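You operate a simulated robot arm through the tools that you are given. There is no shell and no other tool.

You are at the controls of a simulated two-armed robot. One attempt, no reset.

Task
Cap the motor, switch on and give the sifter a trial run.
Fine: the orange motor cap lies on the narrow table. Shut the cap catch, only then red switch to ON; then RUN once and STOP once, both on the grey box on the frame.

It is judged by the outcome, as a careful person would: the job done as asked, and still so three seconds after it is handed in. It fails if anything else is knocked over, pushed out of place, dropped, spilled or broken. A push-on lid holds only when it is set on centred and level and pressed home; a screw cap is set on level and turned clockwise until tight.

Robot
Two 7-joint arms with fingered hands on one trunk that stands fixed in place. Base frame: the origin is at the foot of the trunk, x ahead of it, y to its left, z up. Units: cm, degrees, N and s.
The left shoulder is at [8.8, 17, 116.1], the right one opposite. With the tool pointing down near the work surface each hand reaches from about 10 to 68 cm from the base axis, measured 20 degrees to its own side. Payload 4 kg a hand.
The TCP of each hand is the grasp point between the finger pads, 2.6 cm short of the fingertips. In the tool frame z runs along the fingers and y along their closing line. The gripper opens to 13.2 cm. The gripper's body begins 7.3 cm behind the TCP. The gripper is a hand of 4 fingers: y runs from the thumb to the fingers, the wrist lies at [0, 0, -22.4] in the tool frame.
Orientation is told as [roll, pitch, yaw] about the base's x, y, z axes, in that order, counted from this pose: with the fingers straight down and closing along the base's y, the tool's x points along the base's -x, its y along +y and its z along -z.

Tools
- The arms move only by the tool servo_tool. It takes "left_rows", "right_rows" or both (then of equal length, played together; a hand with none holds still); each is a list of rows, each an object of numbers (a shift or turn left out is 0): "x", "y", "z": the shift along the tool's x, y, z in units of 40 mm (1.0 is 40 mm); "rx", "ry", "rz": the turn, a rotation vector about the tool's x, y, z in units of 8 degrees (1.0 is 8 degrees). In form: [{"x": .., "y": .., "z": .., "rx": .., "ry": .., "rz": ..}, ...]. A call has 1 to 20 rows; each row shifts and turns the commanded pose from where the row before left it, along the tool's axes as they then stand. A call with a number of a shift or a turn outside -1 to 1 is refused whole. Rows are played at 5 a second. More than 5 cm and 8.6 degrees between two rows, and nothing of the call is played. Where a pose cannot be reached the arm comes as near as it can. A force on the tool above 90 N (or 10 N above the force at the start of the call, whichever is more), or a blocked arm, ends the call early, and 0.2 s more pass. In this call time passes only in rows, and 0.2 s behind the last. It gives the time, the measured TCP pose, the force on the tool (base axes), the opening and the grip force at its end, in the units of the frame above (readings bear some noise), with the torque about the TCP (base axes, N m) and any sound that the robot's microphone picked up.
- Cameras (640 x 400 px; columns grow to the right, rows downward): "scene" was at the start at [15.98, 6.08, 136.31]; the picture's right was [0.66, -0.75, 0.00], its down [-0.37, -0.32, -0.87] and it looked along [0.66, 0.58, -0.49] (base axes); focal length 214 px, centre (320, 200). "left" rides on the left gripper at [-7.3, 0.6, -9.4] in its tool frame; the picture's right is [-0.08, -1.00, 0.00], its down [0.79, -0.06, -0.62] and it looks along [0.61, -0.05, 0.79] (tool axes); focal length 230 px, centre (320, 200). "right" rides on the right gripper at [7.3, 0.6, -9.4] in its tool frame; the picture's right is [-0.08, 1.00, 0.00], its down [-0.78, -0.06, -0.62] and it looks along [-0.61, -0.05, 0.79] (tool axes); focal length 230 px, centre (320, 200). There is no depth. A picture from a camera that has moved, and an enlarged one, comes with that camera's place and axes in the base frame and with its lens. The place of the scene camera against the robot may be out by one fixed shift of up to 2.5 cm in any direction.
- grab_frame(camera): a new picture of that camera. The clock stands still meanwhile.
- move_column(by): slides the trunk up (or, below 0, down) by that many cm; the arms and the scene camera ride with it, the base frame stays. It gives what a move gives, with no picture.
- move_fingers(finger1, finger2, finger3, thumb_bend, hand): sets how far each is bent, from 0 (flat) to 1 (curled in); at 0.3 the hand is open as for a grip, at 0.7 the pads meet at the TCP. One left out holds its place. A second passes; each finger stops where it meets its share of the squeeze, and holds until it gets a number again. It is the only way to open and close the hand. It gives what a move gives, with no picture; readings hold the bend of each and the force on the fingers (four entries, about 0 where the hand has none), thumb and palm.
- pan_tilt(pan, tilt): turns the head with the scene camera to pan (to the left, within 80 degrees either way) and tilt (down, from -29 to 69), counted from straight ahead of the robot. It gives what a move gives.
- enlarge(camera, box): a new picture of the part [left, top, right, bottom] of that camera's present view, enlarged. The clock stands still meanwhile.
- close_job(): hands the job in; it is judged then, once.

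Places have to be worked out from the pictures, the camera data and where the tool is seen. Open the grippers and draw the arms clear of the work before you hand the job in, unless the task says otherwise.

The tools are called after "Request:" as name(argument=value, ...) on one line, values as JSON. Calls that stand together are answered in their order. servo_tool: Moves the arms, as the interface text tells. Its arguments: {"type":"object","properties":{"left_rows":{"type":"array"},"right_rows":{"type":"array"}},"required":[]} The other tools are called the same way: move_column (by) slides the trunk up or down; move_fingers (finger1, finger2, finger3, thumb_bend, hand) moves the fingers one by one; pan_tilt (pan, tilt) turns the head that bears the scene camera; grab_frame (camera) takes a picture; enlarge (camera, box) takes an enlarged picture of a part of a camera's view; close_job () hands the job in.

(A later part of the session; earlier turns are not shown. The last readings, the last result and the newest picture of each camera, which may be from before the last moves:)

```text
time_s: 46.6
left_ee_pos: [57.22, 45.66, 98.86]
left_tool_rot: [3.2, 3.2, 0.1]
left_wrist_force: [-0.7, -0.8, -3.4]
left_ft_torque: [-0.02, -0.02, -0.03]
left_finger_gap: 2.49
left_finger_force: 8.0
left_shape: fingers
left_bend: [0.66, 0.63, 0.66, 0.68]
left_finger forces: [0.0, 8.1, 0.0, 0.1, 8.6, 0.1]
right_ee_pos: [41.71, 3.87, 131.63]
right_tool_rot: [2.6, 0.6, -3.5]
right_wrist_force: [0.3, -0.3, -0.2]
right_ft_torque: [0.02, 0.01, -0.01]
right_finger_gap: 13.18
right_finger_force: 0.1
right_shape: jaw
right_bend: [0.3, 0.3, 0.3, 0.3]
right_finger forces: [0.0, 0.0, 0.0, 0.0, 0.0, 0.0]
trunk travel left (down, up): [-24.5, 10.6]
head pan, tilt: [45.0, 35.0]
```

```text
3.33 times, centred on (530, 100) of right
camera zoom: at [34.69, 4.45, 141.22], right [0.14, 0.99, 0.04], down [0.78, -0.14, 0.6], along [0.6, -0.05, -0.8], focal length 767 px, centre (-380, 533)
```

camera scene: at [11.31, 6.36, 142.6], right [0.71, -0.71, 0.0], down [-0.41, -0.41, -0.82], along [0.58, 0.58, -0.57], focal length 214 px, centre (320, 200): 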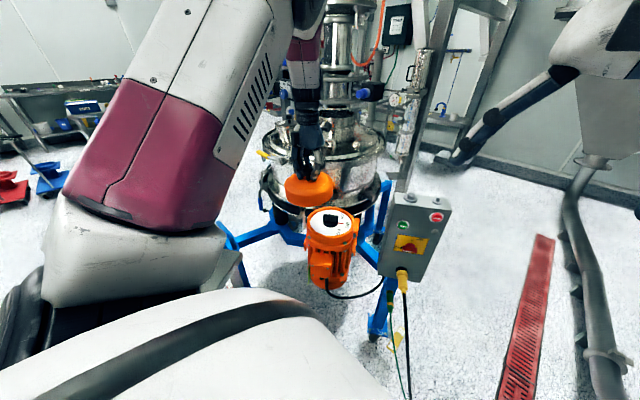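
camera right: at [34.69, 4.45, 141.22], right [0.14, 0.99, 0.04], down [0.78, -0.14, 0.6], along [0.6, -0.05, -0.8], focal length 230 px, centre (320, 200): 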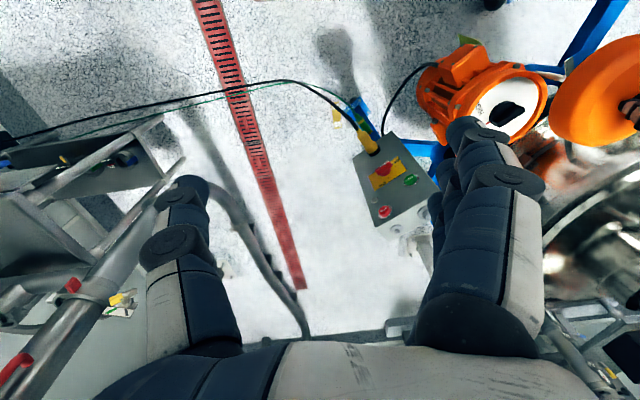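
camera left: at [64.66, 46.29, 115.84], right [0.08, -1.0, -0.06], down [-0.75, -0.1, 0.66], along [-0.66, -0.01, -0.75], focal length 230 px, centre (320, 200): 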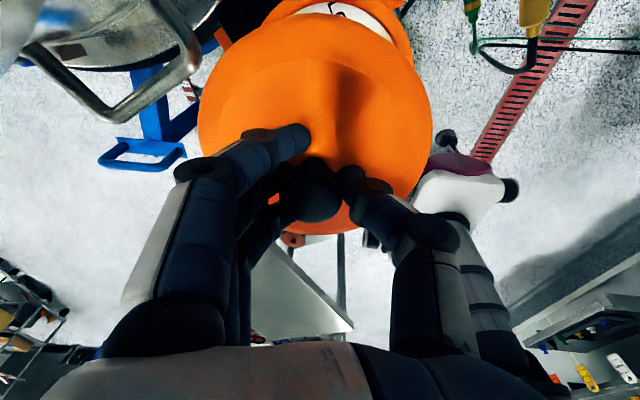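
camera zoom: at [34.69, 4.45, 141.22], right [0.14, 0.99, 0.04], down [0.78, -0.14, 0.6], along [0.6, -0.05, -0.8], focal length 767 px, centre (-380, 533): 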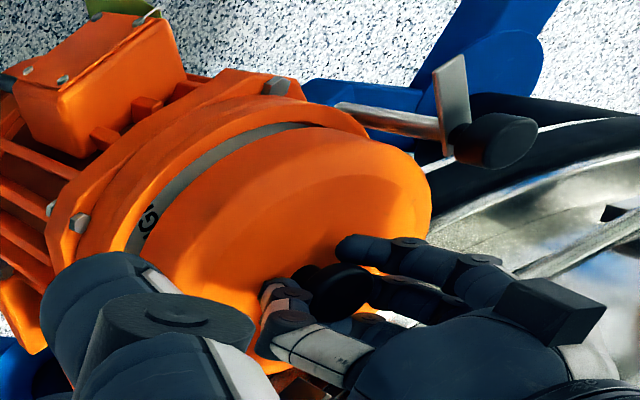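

Still free and centred laterally. I keep lowering.

Request:
servo_tool(left_rows=[{"z": 0.1}, {"z": 0.1}])

Request:
enlarge(camera="scene", box=[300, 190, 360, 240])

Request:
enlarge(camera="right", box=[460, 40, 600, 160])

```text
time_s: 47.2
left_ee_pos: [57.2, 45.71, 98.14]
left_tool_rot: [3.3, 3.2, 0.1]
left_wrist_force: [-0.4, 0.6, -2.9]
left_ft_torque: [-0.01, -0.01, -0.01]
left_finger_gap: 2.44
left_finger_force: 8.4
left_shape: fingers
left_bend: [0.66, 0.63, 0.66, 0.68]
left_finger forces: [0.0, 8.0, 0.0, 0.0, 8.6, 0.0]
right_ee_pos: [41.85, 3.82, 131.6]
right_tool_rot: [2.7, 0.7, -3.5]
right_wrist_force: [-0.8, 0.2, -1.5]
right_ft_torque: [0.0, 0.03, -0.04]
right_finger_gap: 13.19
right_finger_force: 0.2
right_shape: jaw
right_bend: [0.3, 0.3, 0.3, 0.3]
right_finger forces: [0.1, 0.0, 0.0, 0.1, 0.1, 0.0]
trunk travel left (down, up): [-24.5, 10.6]
head pan, tilt: [45.0, 35.0]
```

```text
8.00 times, centred on (330, 215) of scene
camera zoom: at [11.32, 6.35, 142.59], right [0.71, -0.71, 0.0], down [-0.41, -0.41, -0.82], along [0.58, 0.58, -0.57], focal length 1716 px, centre (240, 80)
```

zoom: 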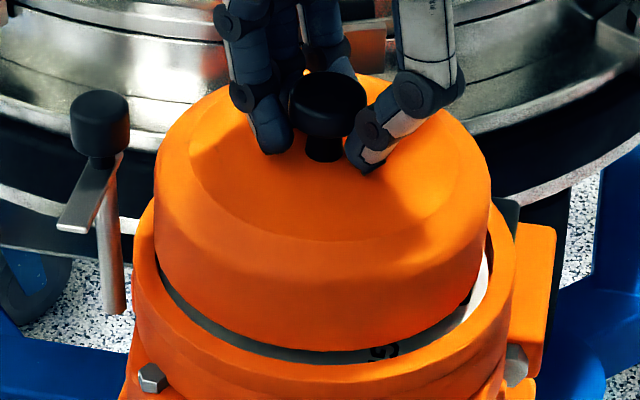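

```text
3.33 times, centred on (530, 100) of right
camera zoom: at [34.69, 4.45, 141.22], right [0.14, 0.99, 0.04], down [0.78, -0.14, 0.6], along [0.6, -0.05, -0.8], focal length 767 px, centre (-380, 533)
```

zoom: 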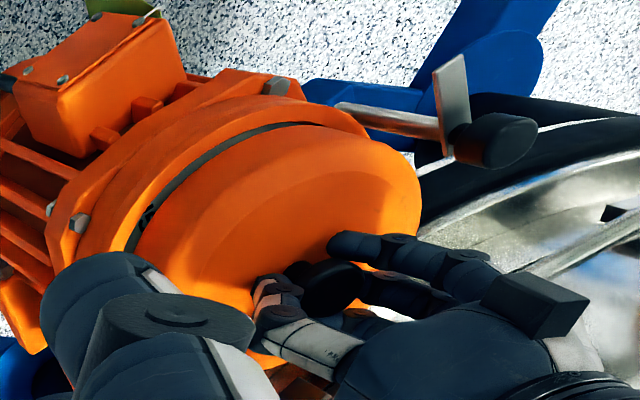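

The gap is a little wider on the right, so I shift about 0.2 cm in (+x,−y) and lower another 4 mm, watching force.

Request:
servo_tool(left_rows=[{"x": -0.035, "y": -0.035}, {"z": 0.1}])

Request:
enlarge(camera="scene", box=[300, 190, 360, 240])

Request:
enlarge(camera="right", box=[460, 50, 580, 150])

```text
time_s: 47.8
left_ee_pos: [57.31, 45.61, 97.55]
left_tool_rot: [3.2, 3.2, 0.2]
left_wrist_force: [0.6, 0.1, -3.2]
left_ft_torque: [-0.01, -0.04, 0.02]
left_finger_gap: 2.46
left_finger_force: 8.1
left_shape: fingers
left_bend: [0.66, 0.63, 0.66, 0.68]
left_finger forces: [0.0, 7.9, 0.0, 0.0, 8.7, 0.1]
right_ee_pos: [41.92, 3.82, 131.66]
right_tool_rot: [2.6, 0.6, -3.4]
right_wrist_force: [-0.1, 0.3, -0.6]
right_ft_torque: [-0.01, -0.01, 0.0]
right_finger_gap: 13.19
right_finger_force: 0.1
right_shape: jaw
right_bend: [0.3, 0.3, 0.3, 0.3]
right_finger forces: [0.1, 0.0, 0.1, 0.0, 0.0, 0.0]
trunk travel left (down, up): [-24.5, 10.6]
head pan, tilt: [45.0, 35.0]
```

```text
8.00 times, centred on (330, 215) of scene
camera zoom: at [11.33, 6.36, 142.59], right [0.71, -0.71, 0.0], down [-0.41, -0.41, -0.82], along [0.58, 0.58, -0.57], focal length 1716 px, centre (240, 80)
```

zoom: 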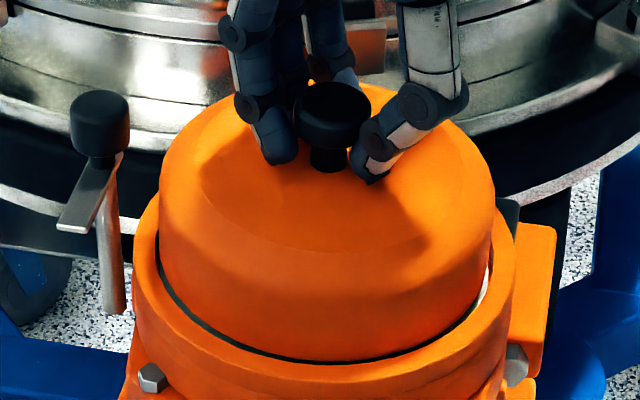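

```text
4.00 times, centred on (520, 100) of right
camera zoom: at [34.7, 4.46, 141.22], right [0.14, 0.99, 0.04], down [0.78, -0.14, 0.6], along [0.6, -0.05, -0.8], focal length 920 px, centre (-480, 600)
```

zoom: 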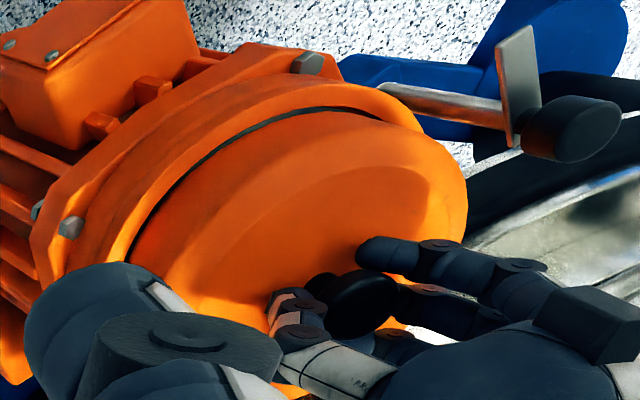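

The gap ring looks uniform now; the cap is at the mouth of the recess. I lower in 2 mm steps and watch the force.

Request:
servo_tool(left_rows=[{"z": 0.06}, {"z": 0.06}])

Request:
enlarge(camera="scene", box=[300, 190, 360, 240])

```text
time_s: 48.4
left_ee_pos: [57.32, 45.55, 97.08]
left_tool_rot: [3.2, 3.2, 0.1]
left_wrist_force: [0.5, 0.6, -3.8]
left_ft_torque: [-0.04, -0.02, 0.0]
left_finger_gap: 2.44
left_finger_force: 8.2
left_shape: fingers
left_bend: [0.66, 0.63, 0.66, 0.68]
left_finger forces: [0.0, 8.0, 0.0, 0.0, 8.5, 0.1]
right_ee_pos: [41.86, 3.83, 131.67]
right_tool_rot: [2.6, 0.5, -3.5]
right_wrist_force: [0.0, 0.0, 0.0]
right_ft_torque: [-0.01, 0.02, 0.02]
right_finger_gap: 13.18
right_finger_force: 0.0
right_shape: jaw
right_bend: [0.3, 0.3, 0.3, 0.3]
right_finger forces: [0.0, 0.1, 0.0, 0.0, 0.1, 0.0]
trunk travel left (down, up): [-24.5, 10.6]
head pan, tilt: [45.0, 35.0]
```

```text
8.00 times, centred on (330, 215) of scene
camera zoom: at [11.32, 6.34, 142.59], right [0.71, -0.71, 0.0], down [-0.41, -0.41, -0.82], along [0.58, 0.58, -0.57], focal length 1716 px, centre (240, 80)
```

zoom: 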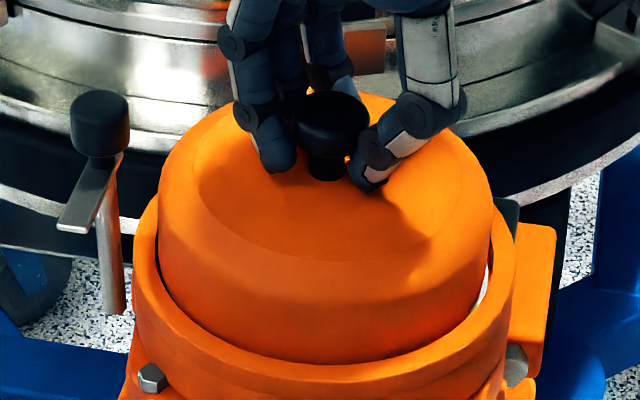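

Still free, slipping inside the rim. I continue with small steps until contact.

Request:
servo_tool(left_rows=[{"z": 0.06}, {"z": 0.06}, {"z": 0.06}])

Request:
enlarge(camera="scene", box=[300, 190, 360, 240])

```text
time_s: 49.2
left_ee_pos: [57.22, 45.68, 96.54]
left_tool_rot: [3.3, 3.1, 0.2]
left_wrist_force: [-1.1, 1.1, 0.9]
left_ft_torque: [-0.03, 0.0, 0.0]
left_finger_gap: 2.37
left_finger_force: 8.0
left_shape: fingers
left_bend: [0.66, 0.63, 0.66, 0.68]
left_finger forces: [0.0, 8.3, 0.1, 0.0, 7.7, 0.1]
right_ee_pos: [41.93, 3.79, 131.77]
right_tool_rot: [2.7, 0.7, -3.5]
right_wrist_force: [-0.1, 0.9, 0.2]
right_ft_torque: [-0.02, -0.02, 0.02]
right_finger_gap: 13.18
right_finger_force: 0.1
right_shape: jaw
right_bend: [0.3, 0.3, 0.3, 0.3]
right_finger forces: [0.0, 0.0, 0.1, 0.1, 0.0, 0.0]
trunk travel left (down, up): [-24.5, 10.6]
head pan, tilt: [45.0, 35.0]
```

```text
8.00 times, centred on (330, 215) of scene
camera zoom: at [11.27, 6.31, 142.61], right [0.71, -0.71, 0.0], down [-0.41, -0.41, -0.82], along [0.58, 0.58, -0.57], focal length 1716 px, centre (240, 80)
```

zoom: 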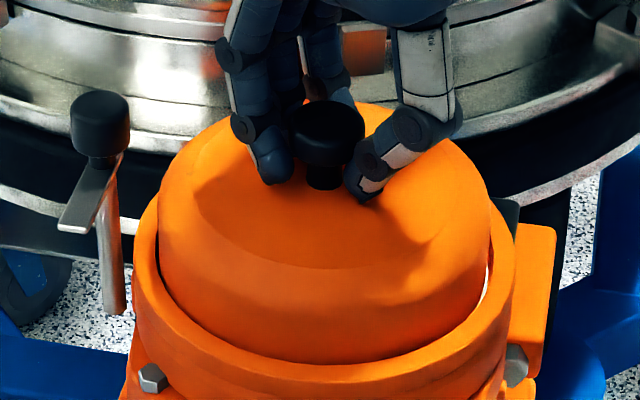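

First contact (about 4 N). I check the gap from the left and right cameras before pressing.

Request:
grab_frame(camera="left")

Request:
enlarge(camera="right", box=[460, 50, 580, 150])

Request:
enlarge(camera="left", box=[200, 0, 440, 160])

```text
taken
camera left: at [64.95, 45.84, 105.64], right [0.08, -1.0, -0.06], down [-0.75, -0.1, 0.65], along [-0.66, 0.0, -0.75], focal length 230 px, centre (320, 200)
```

left: 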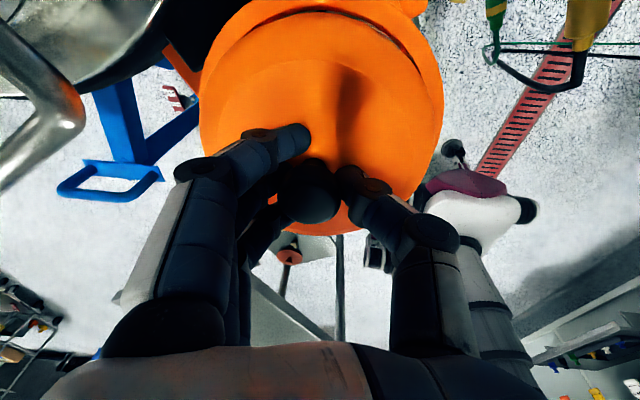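

```text
4.00 times, centred on (520, 100) of right
camera zoom: at [34.63, 4.41, 141.25], right [0.14, 0.99, 0.04], down [0.78, -0.14, 0.6], along [0.6, -0.05, -0.8], focal length 920 px, centre (-480, 600)
```

zoom: 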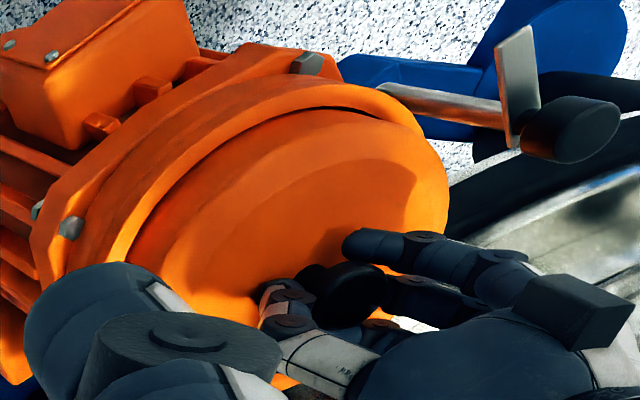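

```text
2.50 times, centred on (320, 80) of left
camera zoom: at [64.95, 45.84, 105.64], right [0.08, -1.0, -0.06], down [-0.75, -0.1, 0.65], along [-0.66, 0.0, -0.75], focal length 575 px, centre (320, 500)
```

zoom: 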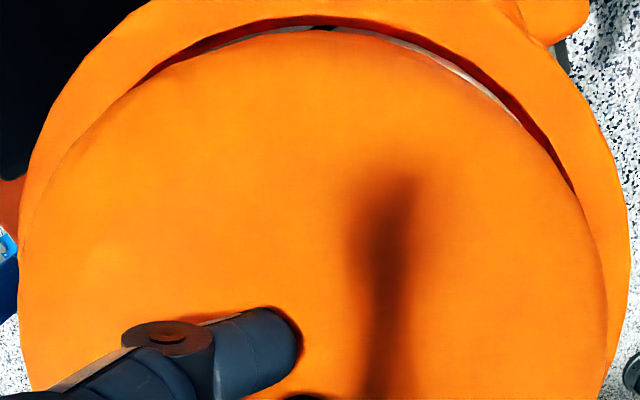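

The cap is about 1 cm inside the rim, with the gap slightly larger toward (+x,−y). I nudge ~1.5 mm that way with a slight downward push and see how force responds.

Request:
servo_tool(left_rows=[{"x": -0.03, "y": -0.04}, {"z": 0.05}, {"z": 0.05}])

Request:
enlarge(camera="scene", box=[300, 190, 360, 240])

Request:
enlarge(camera="left", box=[200, 0, 440, 160])

```text
time_s: 50.0
left_ee_pos: [57.3, 45.43, 96.28]
left_tool_rot: [3.4, 3.0, 0.1]
left_wrist_force: [-0.7, 0.9, 11.3]
left_ft_torque: [0.04, -0.13, -0.03]
left_finger_gap: 2.2
left_finger_force: 11.7
left_shape: fingers
left_bend: [0.67, 0.64, 0.66, 0.69]
left_finger forces: [6.2, 7.3, 0.0, 0.0, 10.4, 0.0]
right_ee_pos: [41.69, 3.74, 131.87]
right_tool_rot: [2.6, 0.6, -3.5]
right_wrist_force: [-0.3, -1.1, -0.3]
right_ft_torque: [0.01, 0.03, 0.0]
right_finger_gap: 13.19
right_finger_force: 0.0
right_shape: jaw
right_bend: [0.3, 0.3, 0.3, 0.3]
right_finger forces: [0.0, 0.0, 0.0, 0.0, 0.0, 0.0]
trunk travel left (down, up): [-24.5, 10.6]
head pan, tilt: [45.0, 35.0]
```

```text
8.00 times, centred on (330, 215) of scene
camera zoom: at [11.19, 6.27, 142.63], right [0.71, -0.71, 0.0], down [-0.41, -0.41, -0.82], along [0.58, 0.58, -0.57], focal length 1716 px, centre (240, 80)
```

zoom: 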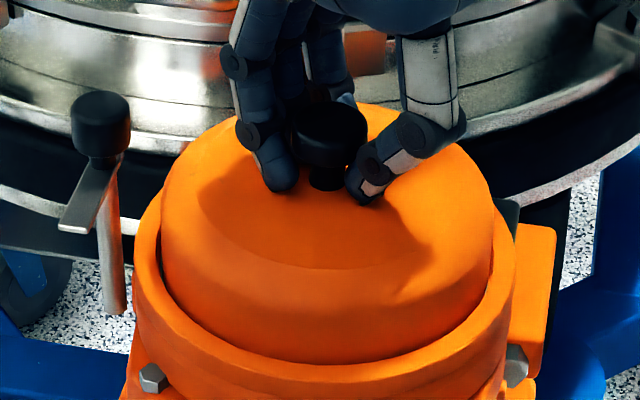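

```text
2.50 times, centred on (320, 80) of left
camera zoom: at [65.01, 45.63, 105.38], right [0.08, -1.0, -0.06], down [-0.75, -0.1, 0.65], along [-0.66, 0.0, -0.76], focal length 575 px, centre (320, 500)
```

zoom: 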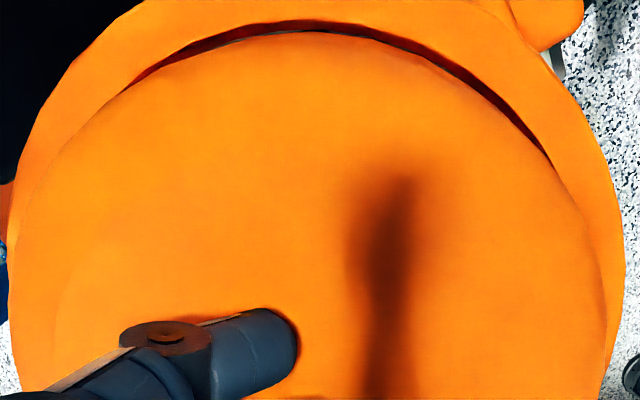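

The cap now sits concentric in the recess with ~14 N reaction. I release the fingers and lift clear to inspect before pressing it home.

Request:
move_fingers(hand="left", finger1=0.5, finger2=0.5, finger3=0.5, thumb_bend=0.5)

Request:
servo_tool(left_rows=[{"z": -0.3}, {"z": -0.6}, {"z": -0.7}, {"z": -0.4}, {"rx": 0.2, "ry": -0.2}, {"rx": 0.2, "ry": -0.2}])

Request:
enlarge(camera="scene", box=[300, 180, 360, 240])

Request:
grab_frame(camera="left")

Request:
enlarge(camera="right", box=[440, 40, 600, 160])

```text
time_s: 51.0
left_ee_pos: [57.36, 45.25, 96.38]
left_tool_rot: [3.4, 2.8, 0.1]
left_wrist_force: [7.2, 6.4, 37.0]
left_ft_torque: [-0.39, -0.42, 0.16]
left_finger_gap: 4.86
left_finger_force: 19.1
left_shape: fingers
left_bend: [0.5, 0.5, 0.5, 0.6]
left_finger forces: [1.8, 0.1, 0.1, 0.1, 35.9, 0.0]
right_ee_pos: [41.66, 3.65, 131.77]
right_tool_rot: [2.7, 0.4, -3.4]
right_wrist_force: [0.7, -0.6, 0.7]
right_ft_torque: [0.03, 0.0, -0.05]
right_finger_gap: 13.21
right_finger_force: 0.0
right_shape: jaw
right_bend: [0.3, 0.3, 0.3, 0.3]
right_finger forces: [0.0, 0.0, 0.0, 0.0, 0.1, 0.0]
trunk travel left (down, up): [-24.5, 10.6]
head pan, tilt: [45.0, 35.0]
```

```text
time_s: 52.4
left_ee_pos: [57.56, 45.03, 104.03]
left_tool_rot: [0.0, 0.0, 0.0]
left_wrist_force: [-0.7, -0.4, 0.2]
left_ft_torque: [-0.01, 0.01, 0.02]
left_finger_gap: 7.04
left_finger_force: 0.1
left_shape: fingers
left_bend: [0.5, 0.5, 0.5, 0.5]
left_finger forces: [0.1, 0.1, 0.1, 0.1, 0.1, 0.0]
right_ee_pos: [41.8, 3.83, 131.68]
right_tool_rot: [2.6, 0.7, -3.5]
right_wrist_force: [0.6, 0.6, -0.3]
right_ft_torque: [-0.03, -0.02, 0.0]
right_finger_gap: 13.21
right_finger_force: 0.1
right_shape: jaw
right_bend: [0.3, 0.3, 0.3, 0.3]
right_finger forces: [0.1, 0.0, 0.0, 0.1, 0.0, 0.0]
trunk travel left (down, up): [-24.5, 10.6]
head pan, tilt: [45.0, 35.0]
```

```text
6.67 times, centred on (330, 210) of scene
camera zoom: at [11.28, 6.33, 142.6], right [0.71, -0.71, 0.0], down [-0.41, -0.41, -0.82], along [0.58, 0.58, -0.57], focal length 1430 px, centre (253, 133)
```

zoom: 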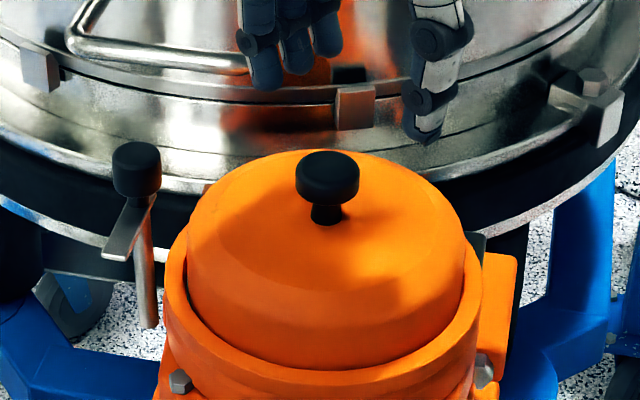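

```text
taken
camera left: at [64.93, 45.71, 113.57], right [0.08, -1.0, 0.0], down [-0.79, -0.06, 0.62], along [-0.61, -0.05, -0.79], focal length 230 px, centre (320, 200)
```

left: 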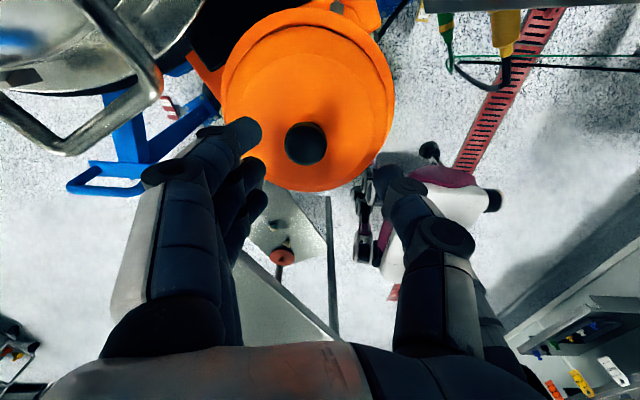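

```text
3.33 times, centred on (520, 100) of right
camera zoom: at [34.65, 4.43, 141.23], right [0.14, 0.99, 0.04], down [0.78, -0.14, 0.6], along [0.6, -0.05, -0.8], focal length 767 px, centre (-347, 533)
```

zoom: 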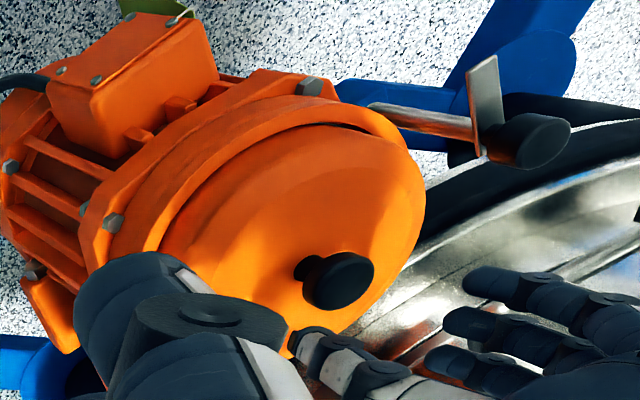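

The cap stayed in the rim. I enlarge the left view to check whether it is level and centred all round.

Request:
enlarge(camera="left", box=[200, 0, 420, 200])

Request:
enlarge(camera="scene", box=[308, 198, 352, 238])

```text
2.00 times, centred on (310, 100) of left
camera zoom: at [64.93, 45.71, 113.57], right [0.08, -1.0, 0.0], down [-0.79, -0.06, 0.62], along [-0.61, -0.05, -0.79], focal length 460 px, centre (340, 400)
```

zoom: 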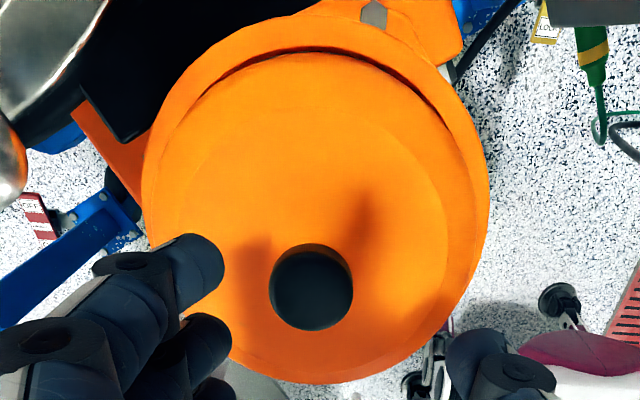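

```text
10.00 times, centred on (330, 218) of scene
camera zoom: at [11.28, 6.33, 142.6], right [0.71, -0.71, 0.0], down [-0.41, -0.41, -0.82], along [0.58, 0.58, -0.57], focal length 2145 px, centre (220, 20)
```

zoom: 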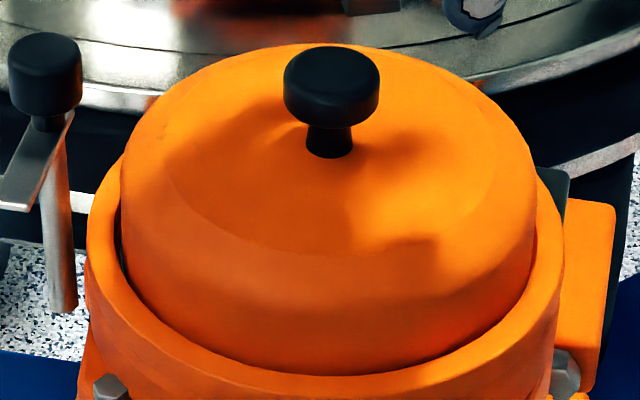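

The cap is centred and level in the rim; knob at about (57.25, 46.2, top ≈96.5). To press it home I pinch the fingers together and bring the tips over the knob's centre.

Request:
servo_tool(left_rows=[{"x": 0.08, "y": 0.15}, {"y": 0.14}])

Request:
move_fingers(hand="left", finger1=0.72, finger2=0.72, finger3=0.72, thumb_bend=0.72)

Request:
grab_frame(camera="left")

Request:
enlarge(camera="scene", box=[290, 160, 370, 240])

```text
time_s: 53.0
left_ee_pos: [57.49, 46.13, 104.11]
left_tool_rot: [-0.1, 0.0, 0.1]
left_wrist_force: [0.7, 0.4, 1.0]
left_ft_torque: [0.0, -0.02, 0.0]
left_finger_gap: 7.01
left_finger_force: 0.1
left_shape: fingers
left_bend: [0.5, 0.5, 0.5, 0.5]
left_finger forces: [0.1, 0.0, 0.0, 0.0, 0.1, 0.1]
right_ee_pos: [41.94, 3.84, 131.71]
right_tool_rot: [2.6, 0.6, -3.5]
right_wrist_force: [-0.4, 0.1, 0.5]
right_ft_torque: [0.0, 0.0, 0.0]
right_finger_gap: 13.18
right_finger_force: 0.0
right_shape: jaw
right_bend: [0.3, 0.3, 0.3, 0.3]
right_finger forces: [0.1, 0.0, 0.0, 0.0, 0.0, 0.0]
trunk travel left (down, up): [-24.5, 10.6]
head pan, tilt: [45.0, 35.0]
```

```text
time_s: 54.0
left_ee_pos: [57.53, 46.3, 104.06]
left_tool_rot: [0.0, 0.0, 0.0]
left_wrist_force: [0.4, -0.5, -0.5]
left_ft_torque: [-0.03, 0.0, 0.0]
left_finger_gap: 1.14
left_finger_force: 0.0
left_shape: fingers
left_bend: [0.72, 0.71, 0.72, 0.71]
left_finger forces: [0.0, 0.1, 0.1, 0.1, 0.0, 0.0]
right_ee_pos: [41.85, 3.82, 131.76]
right_tool_rot: [2.6, 0.6, -3.5]
right_wrist_force: [0.9, -0.2, -0.3]
right_ft_torque: [0.0, -0.03, 0.0]
right_finger_gap: 13.18
right_finger_force: 0.0
right_shape: jaw
right_bend: [0.3, 0.3, 0.3, 0.3]
right_finger forces: [0.1, 0.0, 0.0, 0.0, 0.0, 0.0]
trunk travel left (down, up): [-24.5, 10.6]
head pan, tilt: [45.0, 35.0]
```

```text
taken
camera left: at [64.66, 46.87, 113.57], right [0.08, -1.0, 0.0], down [-0.79, -0.06, 0.62], along [-0.61, -0.05, -0.79], focal length 230 px, centre (320, 200)
```

left: 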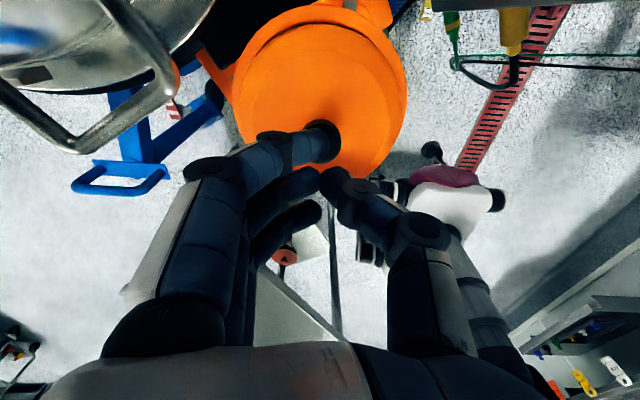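

```text
5.00 times, centred on (330, 200) of scene
camera zoom: at [11.3, 6.32, 142.6], right [0.71, -0.71, 0.0], down [-0.41, -0.41, -0.82], along [0.58, 0.58, -0.57], focal length 1072 px, centre (270, 200)
```

zoom: 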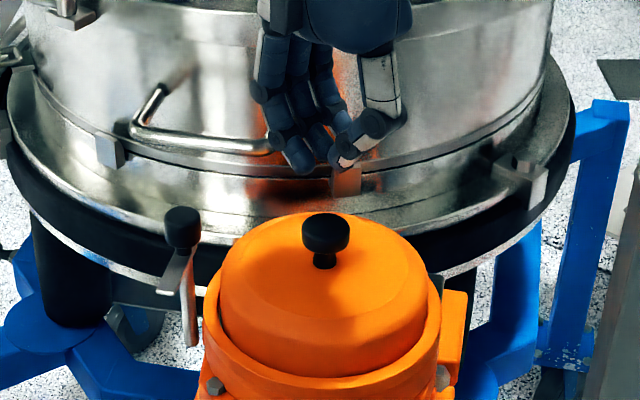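

The pinched tips are above the knob. I lower toward it, then press in small steps while watching the vertical force.

Request:
servo_tool(left_rows=[{"x": 0.05, "z": 0.3}, {"z": 0.3}, {"z": 0.2}, {"z": 0.1}])

Request:
enlarge(camera="scene", box=[290, 160, 370, 240])

```text
time_s: 55.0
left_ee_pos: [57.18, 46.11, 100.31]
left_tool_rot: [0.0, 0.1, 0.0]
left_wrist_force: [-0.4, 0.3, 0.3]
left_ft_torque: [-0.01, -0.01, 0.01]
left_finger_gap: 1.13
left_finger_force: 0.0
left_shape: fingers
left_bend: [0.72, 0.71, 0.72, 0.71]
left_finger forces: [0.0, 0.0, 0.0, 0.1, 0.1, 0.0]
right_ee_pos: [41.84, 3.81, 131.81]
right_tool_rot: [2.7, 0.6, -3.5]
right_wrist_force: [-0.4, -0.7, -0.5]
right_ft_torque: [0.0, 0.03, 0.02]
right_finger_gap: 13.18
right_finger_force: 0.1
right_shape: jaw
right_bend: [0.3, 0.3, 0.3, 0.3]
right_finger forces: [0.1, 0.0, 0.1, 0.0, 0.0, 0.0]
trunk travel left (down, up): [-24.5, 10.6]
head pan, tilt: [45.0, 35.0]
```

```text
5.00 times, centred on (330, 200) of scene
camera zoom: at [11.3, 6.33, 142.6], right [0.71, -0.71, 0.0], down [-0.41, -0.41, -0.82], along [0.58, 0.58, -0.57], focal length 1072 px, centre (270, 200)
```

zoom: 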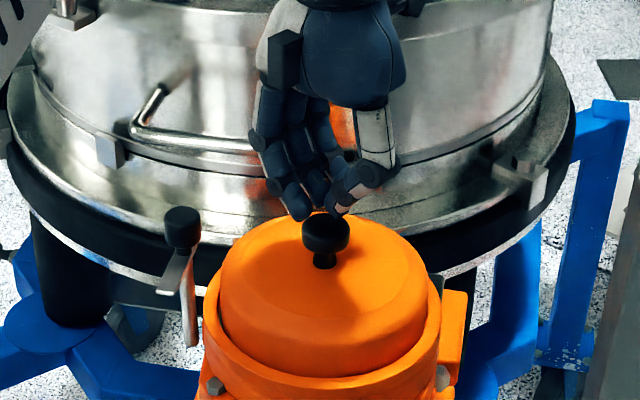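

Tips are just above the knob. I press down in small steps.

Request:
servo_tool(left_rows=[{"z": 0.1}, {"z": 0.1}, {"z": 0.05}])

Request:
enlarge(camera="scene", box=[290, 160, 370, 240])

Request:
enlarge(camera="right", box=[440, 40, 640, 200])

```text
time_s: 55.8
left_ee_pos: [57.26, 46.14, 99.5]
left_tool_rot: [0.0, 0.0, 0.0]
left_wrist_force: [-0.7, 0.1, 0.0]
left_ft_torque: [0.01, -0.02, 0.03]
left_finger_gap: 1.15
left_finger_force: 0.0
left_shape: fingers
left_bend: [0.72, 0.71, 0.72, 0.71]
left_finger forces: [0.0, 0.0, 0.0, 0.0, 0.0, 0.0]
right_ee_pos: [41.87, 3.88, 131.76]
right_tool_rot: [2.7, 0.7, -3.5]
right_wrist_force: [0.2, 0.5, -0.9]
right_ft_torque: [0.01, 0.02, -0.01]
right_finger_gap: 13.19
right_finger_force: 0.1
right_shape: jaw
right_bend: [0.3, 0.3, 0.3, 0.3]
right_finger forces: [0.1, 0.0, 0.1, 0.0, 0.0, 0.0]
trunk travel left (down, up): [-24.5, 10.6]
head pan, tilt: [45.0, 35.0]
```

```text
5.00 times, centred on (330, 200) of scene
camera zoom: at [11.3, 6.33, 142.6], right [0.71, -0.71, 0.0], down [-0.41, -0.41, -0.82], along [0.58, 0.58, -0.57], focal length 1072 px, centre (270, 200)
```

zoom: 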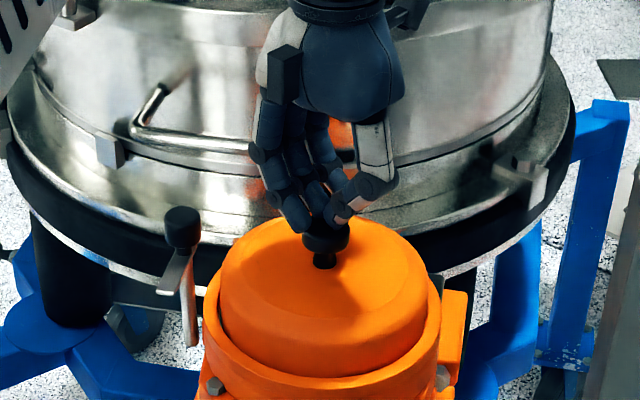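

```text
2.50 times, centred on (540, 120) of right
camera zoom: at [34.67, 4.43, 141.23], right [0.14, 0.99, 0.04], down [0.78, -0.14, 0.6], along [0.6, -0.05, -0.8], focal length 575 px, centre (-230, 400)
```

zoom: 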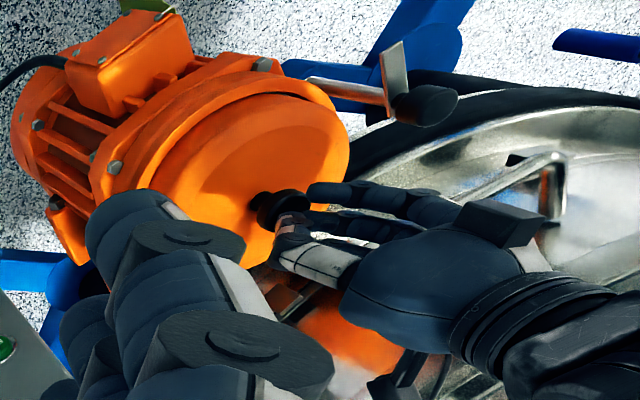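

No contact force yet. I continue down slowly.

Request:
servo_tool(left_rows=[{"z": 0.07}, {"z": 0.07}])

```text
time_s: 56.4
left_ee_pos: [57.27, 46.1, 99.23]
left_tool_rot: [0.0, -0.3, 0.0]
left_wrist_force: [-0.1, -3.4, 19.3]
left_ft_torque: [-0.25, 0.06, 0.01]
left_finger_gap: 1.11
left_finger_force: 9.6
left_shape: fingers
left_bend: [0.72, 0.72, 0.72, 0.72]
left_finger forces: [0.0, 0.0, 0.0, 0.0, 19.1, 0.0]
right_ee_pos: [41.65, 3.68, 131.83]
right_tool_rot: [2.7, 0.5, -3.5]
right_wrist_force: [-0.3, 0.1, 0.7]
right_ft_torque: [0.03, 0.0, -0.02]
right_finger_gap: 13.17
right_finger_force: 0.0
right_shape: jaw
right_bend: [0.3, 0.3, 0.3, 0.3]
right_finger forces: [0.0, 0.1, 0.0, 0.0, 0.0, 0.0]
trunk travel left (down, up): [-24.5, 10.6]
head pan, tilt: [45.0, 35.0]
```

The thumb tip bears first, 1.3 cm to −y of the knob centre. I back off, shift +1.3 in y so the thumb presses on the knob's centre, and press again.

Request:
servo_tool(left_rows=[{"z": -0.2}, {"y": 0.32}, {"z": 0.15}, {"z": 0.08}])

Request:
enlarge(camera="scene", box=[290, 160, 370, 240])

```text
time_s: 57.4
left_ee_pos: [57.23, 47.31, 99.21]
left_tool_rot: [0.1, -0.2, -0.1]
left_wrist_force: [-0.3, -3.6, 22.2]
left_ft_torque: [-0.26, 0.06, -0.02]
left_finger_gap: 1.04
left_finger_force: 13.2
left_shape: fingers
left_bend: [0.72, 0.71, 0.72, 0.73]
left_finger forces: [0.0, 0.1, 0.0, 0.1, 24.8, 0.1]
right_ee_pos: [41.6, 3.54, 131.79]
right_tool_rot: [2.7, 0.4, -3.5]
right_wrist_force: [-0.5, 1.0, 0.5]
right_ft_torque: [0.0, 0.02, -0.01]
right_finger_gap: 13.2
right_finger_force: 0.0
right_shape: jaw
right_bend: [0.3, 0.3, 0.3, 0.3]
right_finger forces: [0.0, 0.1, 0.0, 0.0, 0.0, 0.0]
trunk travel left (down, up): [-24.5, 10.6]
head pan, tilt: [45.0, 35.0]
```

```text
5.00 times, centred on (330, 200) of scene
camera zoom: at [11.08, 6.12, 142.66], right [0.71, -0.71, 0.0], down [-0.4, -0.4, -0.82], along [0.58, 0.58, -0.57], focal length 1072 px, centre (270, 200)
```

zoom: 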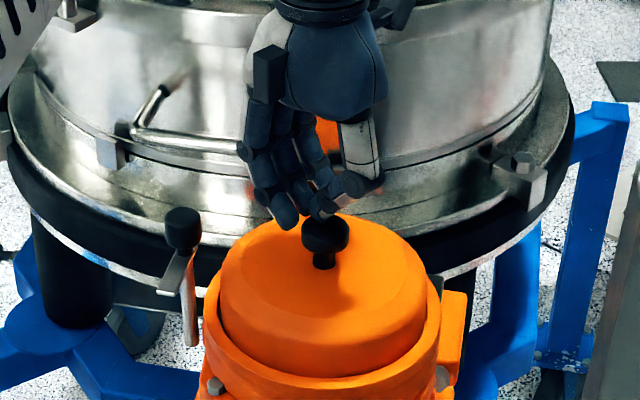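

The thumb is over the knob centre with 22 N. I push further toward ~50 N, watching for travel or a click.

Request:
servo_tool(left_rows=[{"z": 0.08}, {"z": 0.08}])

```text
time_s: 58.0
left_ee_pos: [57.22, 47.15, 98.94]
left_tool_rot: [0.2, -0.7, -0.1]
left_wrist_force: [-0.8, -8.5, 53.5]
left_ft_torque: [-0.36, 0.18, 0.05]
left_finger_gap: 1.06
left_finger_force: 29.2
left_shape: fingers
left_bend: [0.72, 0.73, 0.72, 0.74]
left_finger forces: [0.0, 13.8, 0.0, 0.0, 44.6, 0.0]
right_ee_pos: [41.4, 3.35, 131.97]
right_tool_rot: [2.9, 0.4, -3.5]
right_wrist_force: [0.1, 0.0, 0.4]
right_ft_torque: [0.0, -0.05, 0.0]
right_finger_gap: 13.21
right_finger_force: 0.1
right_shape: jaw
right_bend: [0.3, 0.3, 0.3, 0.3]
right_finger forces: [0.1, 0.0, 0.0, 0.0, 0.1, 0.0]
trunk travel left (down, up): [-24.5, 10.6]
head pan, tilt: [45.0, 35.0]
```

At 53 N there's no further travel. I look at the cap's seat in the rim.

Request:
enlarge(camera="scene", box=[304, 196, 352, 240])

Request:
enlarge(camera="right", box=[460, 50, 580, 150])

Request:
grab_frame(camera="left")

```text
9.09 times, centred on (328, 218) of scene
camera zoom: at [10.81, 5.83, 142.72], right [0.71, -0.71, 0.0], down [-0.4, -0.4, -0.82], along [0.58, 0.58, -0.57], focal length 1950 px, centre (247, 36)
```

zoom: 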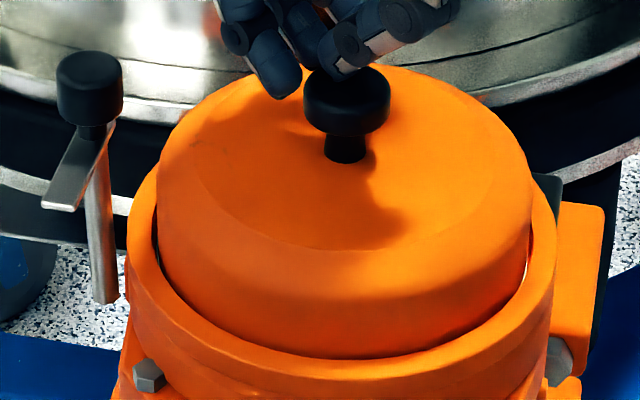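

```text
4.00 times, centred on (520, 100) of right
camera zoom: at [34.18, 3.93, 141.45], right [0.14, 0.99, 0.05], down [0.78, -0.14, 0.61], along [0.61, -0.05, -0.79], focal length 920 px, centre (-480, 600)
```

zoom: 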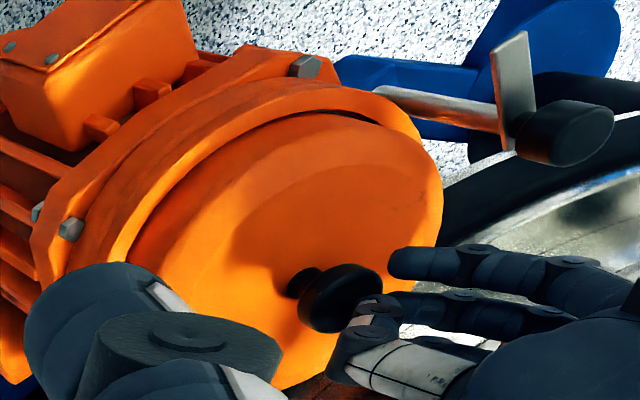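

```text
taken
camera left: at [64.3, 47.83, 108.56], right [0.08, -1.0, 0.0], down [-0.79, -0.06, 0.61], along [-0.61, -0.04, -0.79], focal length 230 px, centre (320, 200)
```

left: 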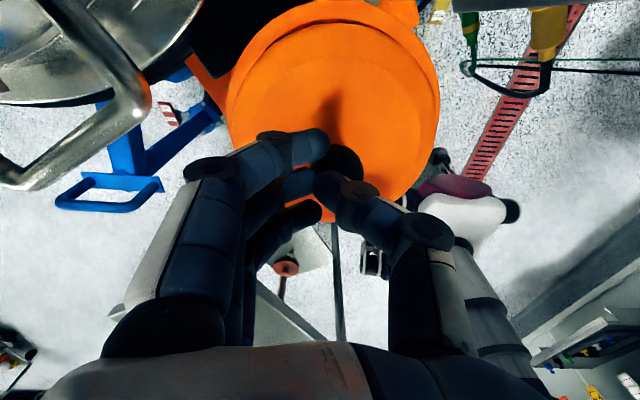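

No visible change between 22 and 53 N, so it's at or near the bottom. I push once more to about 75 N to be sure it is home.

Request:
servo_tool(left_rows=[{"z": 0.06}, {"z": 0.06}, {}])

Request:
enlarge(camera="scene", box=[304, 196, 352, 240])

```text
time_s: 58.8
left_ee_pos: [57.18, 47.09, 98.9]
left_tool_rot: [0.4, -1.0, -0.1]
left_wrist_force: [-2.9, -9.2, 76.0]
left_ft_torque: [-0.25, 0.26, 0.07]
left_finger_gap: 1.03
left_finger_force: 40.4
left_shape: fingers
left_bend: [0.72, 0.74, 0.72, 0.76]
left_finger forces: [0.0, 26.1, 0.0, 0.1, 54.6, 0.1]
right_ee_pos: [41.2, 3.3, 132.07]
right_tool_rot: [2.9, 0.4, -3.5]
right_wrist_force: [0.4, -0.5, 0.4]
right_ft_torque: [0.01, 0.0, 0.05]
right_finger_gap: 13.19
right_finger_force: 0.1
right_shape: jaw
right_bend: [0.3, 0.3, 0.3, 0.3]
right_finger forces: [0.0, 0.0, 0.1, 0.1, 0.1, 0.1]
trunk travel left (down, up): [-24.5, 10.6]
head pan, tilt: [45.0, 35.0]
```

```text
9.09 times, centred on (328, 218) of scene
camera zoom: at [10.6, 5.66, 142.73], right [0.71, -0.71, 0.0], down [-0.4, -0.4, -0.82], along [0.58, 0.58, -0.57], focal length 1950 px, centre (247, 36)
```

zoom: 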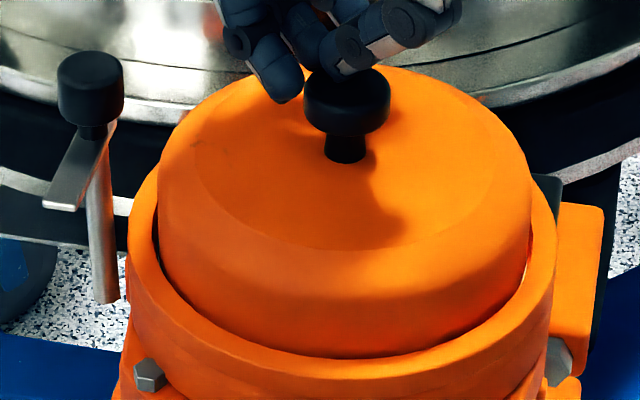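

No movement at 76 N: the cap is home on a hard stop. I lift off, reopen the fingers, and move above the catch knob to test the wrist's turning range in free air.

Request:
servo_tool(left_rows=[{"z": -0.3}, {"z": -0.6}, {"z": -0.8}, {"z": -0.8}, {"x": 0.44, "y": 0.4}, {"x": 0.44, "y": 0.4}, {"x": 0.44, "y": 0.4}, {"x": 0.44, "y": 0.4}])

Request:
move_fingers(hand="left", finger1=0.3, finger2=0.5, finger3=0.3, thumb_bend=0.5)

Request:
servo_tool(left_rows=[{"rz": -1}, {"rz": -1}, {"rz": -1}, {"rz": -1}, {"rz": -1}])

Request:
grab_frame(camera="left")

Request:
enlarge(camera="scene", box=[270, 160, 370, 240])

```text
time_s: 60.6
left_ee_pos: [50.16, 53.73, 107.8]
left_tool_rot: [0.0, 0.0, -0.2]
left_wrist_force: [0.6, 0.1, -0.5]
left_ft_torque: [0.02, 0.01, 0.02]
left_finger_gap: 1.07
left_finger_force: 0.1
left_shape: fingers
left_bend: [0.72, 0.71, 0.72, 0.72]
left_finger forces: [0.0, 0.0, 0.1, 0.1, 0.1, 0.1]
right_ee_pos: [41.89, 3.83, 131.73]
right_tool_rot: [2.6, 0.6, -3.4]
right_wrist_force: [-0.4, 0.2, -0.8]
right_ft_torque: [-0.04, 0.0, 0.0]
right_finger_gap: 13.18
right_finger_force: 0.0
right_shape: jaw
right_bend: [0.3, 0.3, 0.3, 0.3]
right_finger forces: [0.0, 0.0, 0.0, 0.0, 0.0, 0.1]
trunk travel left (down, up): [-24.5, 10.6]
head pan, tilt: [45.0, 35.0]
```

```text
time_s: 61.6
left_ee_pos: [50.21, 53.71, 107.73]
left_tool_rot: [-0.1, 0.0, 0.0]
left_wrist_force: [-0.2, 0.4, -0.2]
left_ft_torque: [0.0, 0.01, 0.04]
left_finger_gap: 10.3
left_finger_force: 0.1
left_shape: fingers
left_bend: [0.3, 0.5, 0.3, 0.5]
left_finger forces: [0.0, 0.1, 0.0, 0.2, 0.1, 0.0]
right_ee_pos: [41.84, 3.78, 131.72]
right_tool_rot: [2.7, 0.5, -3.5]
right_wrist_force: [0.5, 1.4, -0.3]
right_ft_torque: [-0.01, 0.04, -0.05]
right_finger_gap: 13.2
right_finger_force: 0.0
right_shape: jaw
right_bend: [0.3, 0.3, 0.3, 0.3]
right_finger forces: [0.1, 0.1, 0.0, 0.1, 0.1, 0.0]
trunk travel left (down, up): [-24.5, 10.6]
head pan, tilt: [45.0, 35.0]
```

```text
time_s: 62.8
left_ee_pos: [50.23, 53.84, 107.71]
left_tool_rot: [0.0, 0.0, 40.1]
left_wrist_force: [-0.7, 0.3, 0.4]
left_ft_torque: [0.03, 0.02, 0.02]
left_finger_gap: 10.26
left_finger_force: 0.0
left_shape: fingers
left_bend: [0.3, 0.5, 0.3, 0.5]
left_finger forces: [0.1, 0.0, 0.0, 0.1, 0.0, 0.1]
right_ee_pos: [41.8, 3.79, 131.68]
right_tool_rot: [2.6, 0.6, -3.5]
right_wrist_force: [-0.1, 0.0, 0.2]
right_ft_torque: [0.02, 0.03, -0.02]
right_finger_gap: 13.18
right_finger_force: 0.1
right_shape: jaw
right_bend: [0.3, 0.3, 0.3, 0.3]
right_finger forces: [0.1, 0.1, 0.0, 0.0, 0.0, 0.0]
trunk travel left (down, up): [-24.5, 10.6]
head pan, tilt: [45.0, 35.0]
```

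```text
taken
camera left: at [55.35, 59.13, 117.19], right [0.7, -0.71, 0.0], down [-0.56, -0.55, 0.62], along [-0.44, -0.43, -0.79], focal length 230 px, centre (320, 200)
```

left: 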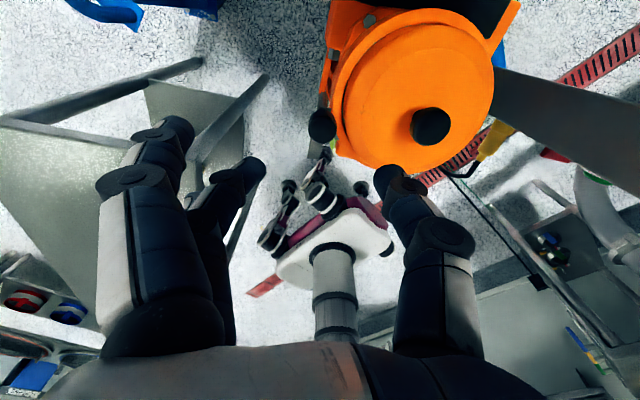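

```text
5.00 times, centred on (320, 200) of scene
camera zoom: at [11.31, 6.32, 142.6], right [0.71, -0.71, 0.0], down [-0.41, -0.41, -0.82], along [0.58, 0.58, -0.57], focal length 1072 px, centre (320, 200)
```

zoom: 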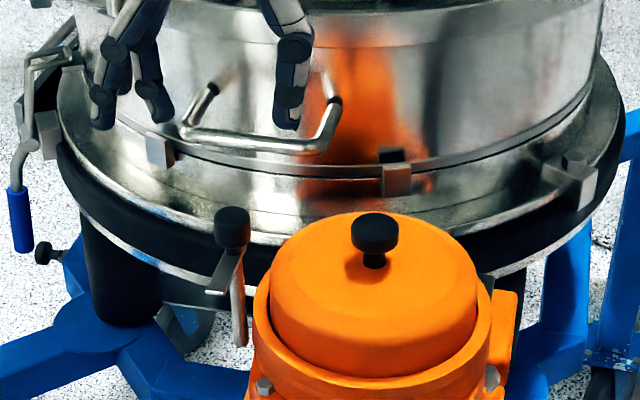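

Yaw +40° is fine. I test continuing to about +136° in free air.

Request:
servo_tool(left_rows=[{"rz": -1}, {"rz": -1}, {"rz": -1}, {"rz": -1}, {"rz": -1}, {"rz": -1}, {"rz": -1}, {"rz": -1}, {"rz": -1}, {"rz": -1}, {"rz": -1}, {"rz": -1}])

Request:
grab_frame(camera="left")

```text
time_s: 65.4
left_ee_pos: [50.21, 53.9, 107.64]
left_tool_rot: [0.1, 0.0, 136.1]
left_wrist_force: [-0.7, 0.1, 0.3]
left_ft_torque: [-0.01, 0.0, -0.02]
left_finger_gap: 10.29
left_finger_force: 0.2
left_shape: fingers
left_bend: [0.3, 0.5, 0.3, 0.5]
left_finger forces: [0.1, 0.1, 0.0, 0.0, 0.0, 0.1]
right_ee_pos: [41.88, 3.72, 131.84]
right_tool_rot: [2.6, 0.6, -3.5]
right_wrist_force: [-0.3, -0.9, 0.6]
right_ft_torque: [0.0, 0.03, -0.01]
right_finger_gap: 13.2
right_finger_force: 0.1
right_shape: jaw
right_bend: [0.3, 0.3, 0.3, 0.3]
right_finger forces: [0.0, 0.1, 0.1, 0.0, 0.0, 0.0]
trunk travel left (down, up): [-24.5, 10.6]
head pan, tilt: [45.0, 35.0]
```

```text
taken
camera left: at [44.44, 58.63, 117.14], right [0.63, 0.77, 0.0], down [0.61, -0.5, 0.62], along [0.48, -0.39, -0.79], focal length 230 px, centre (320, 200)
```

left: 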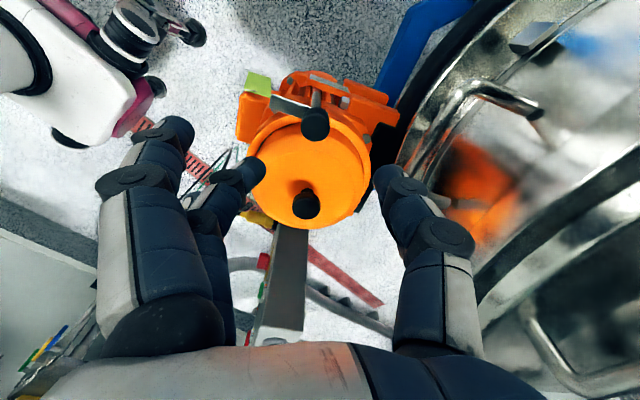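

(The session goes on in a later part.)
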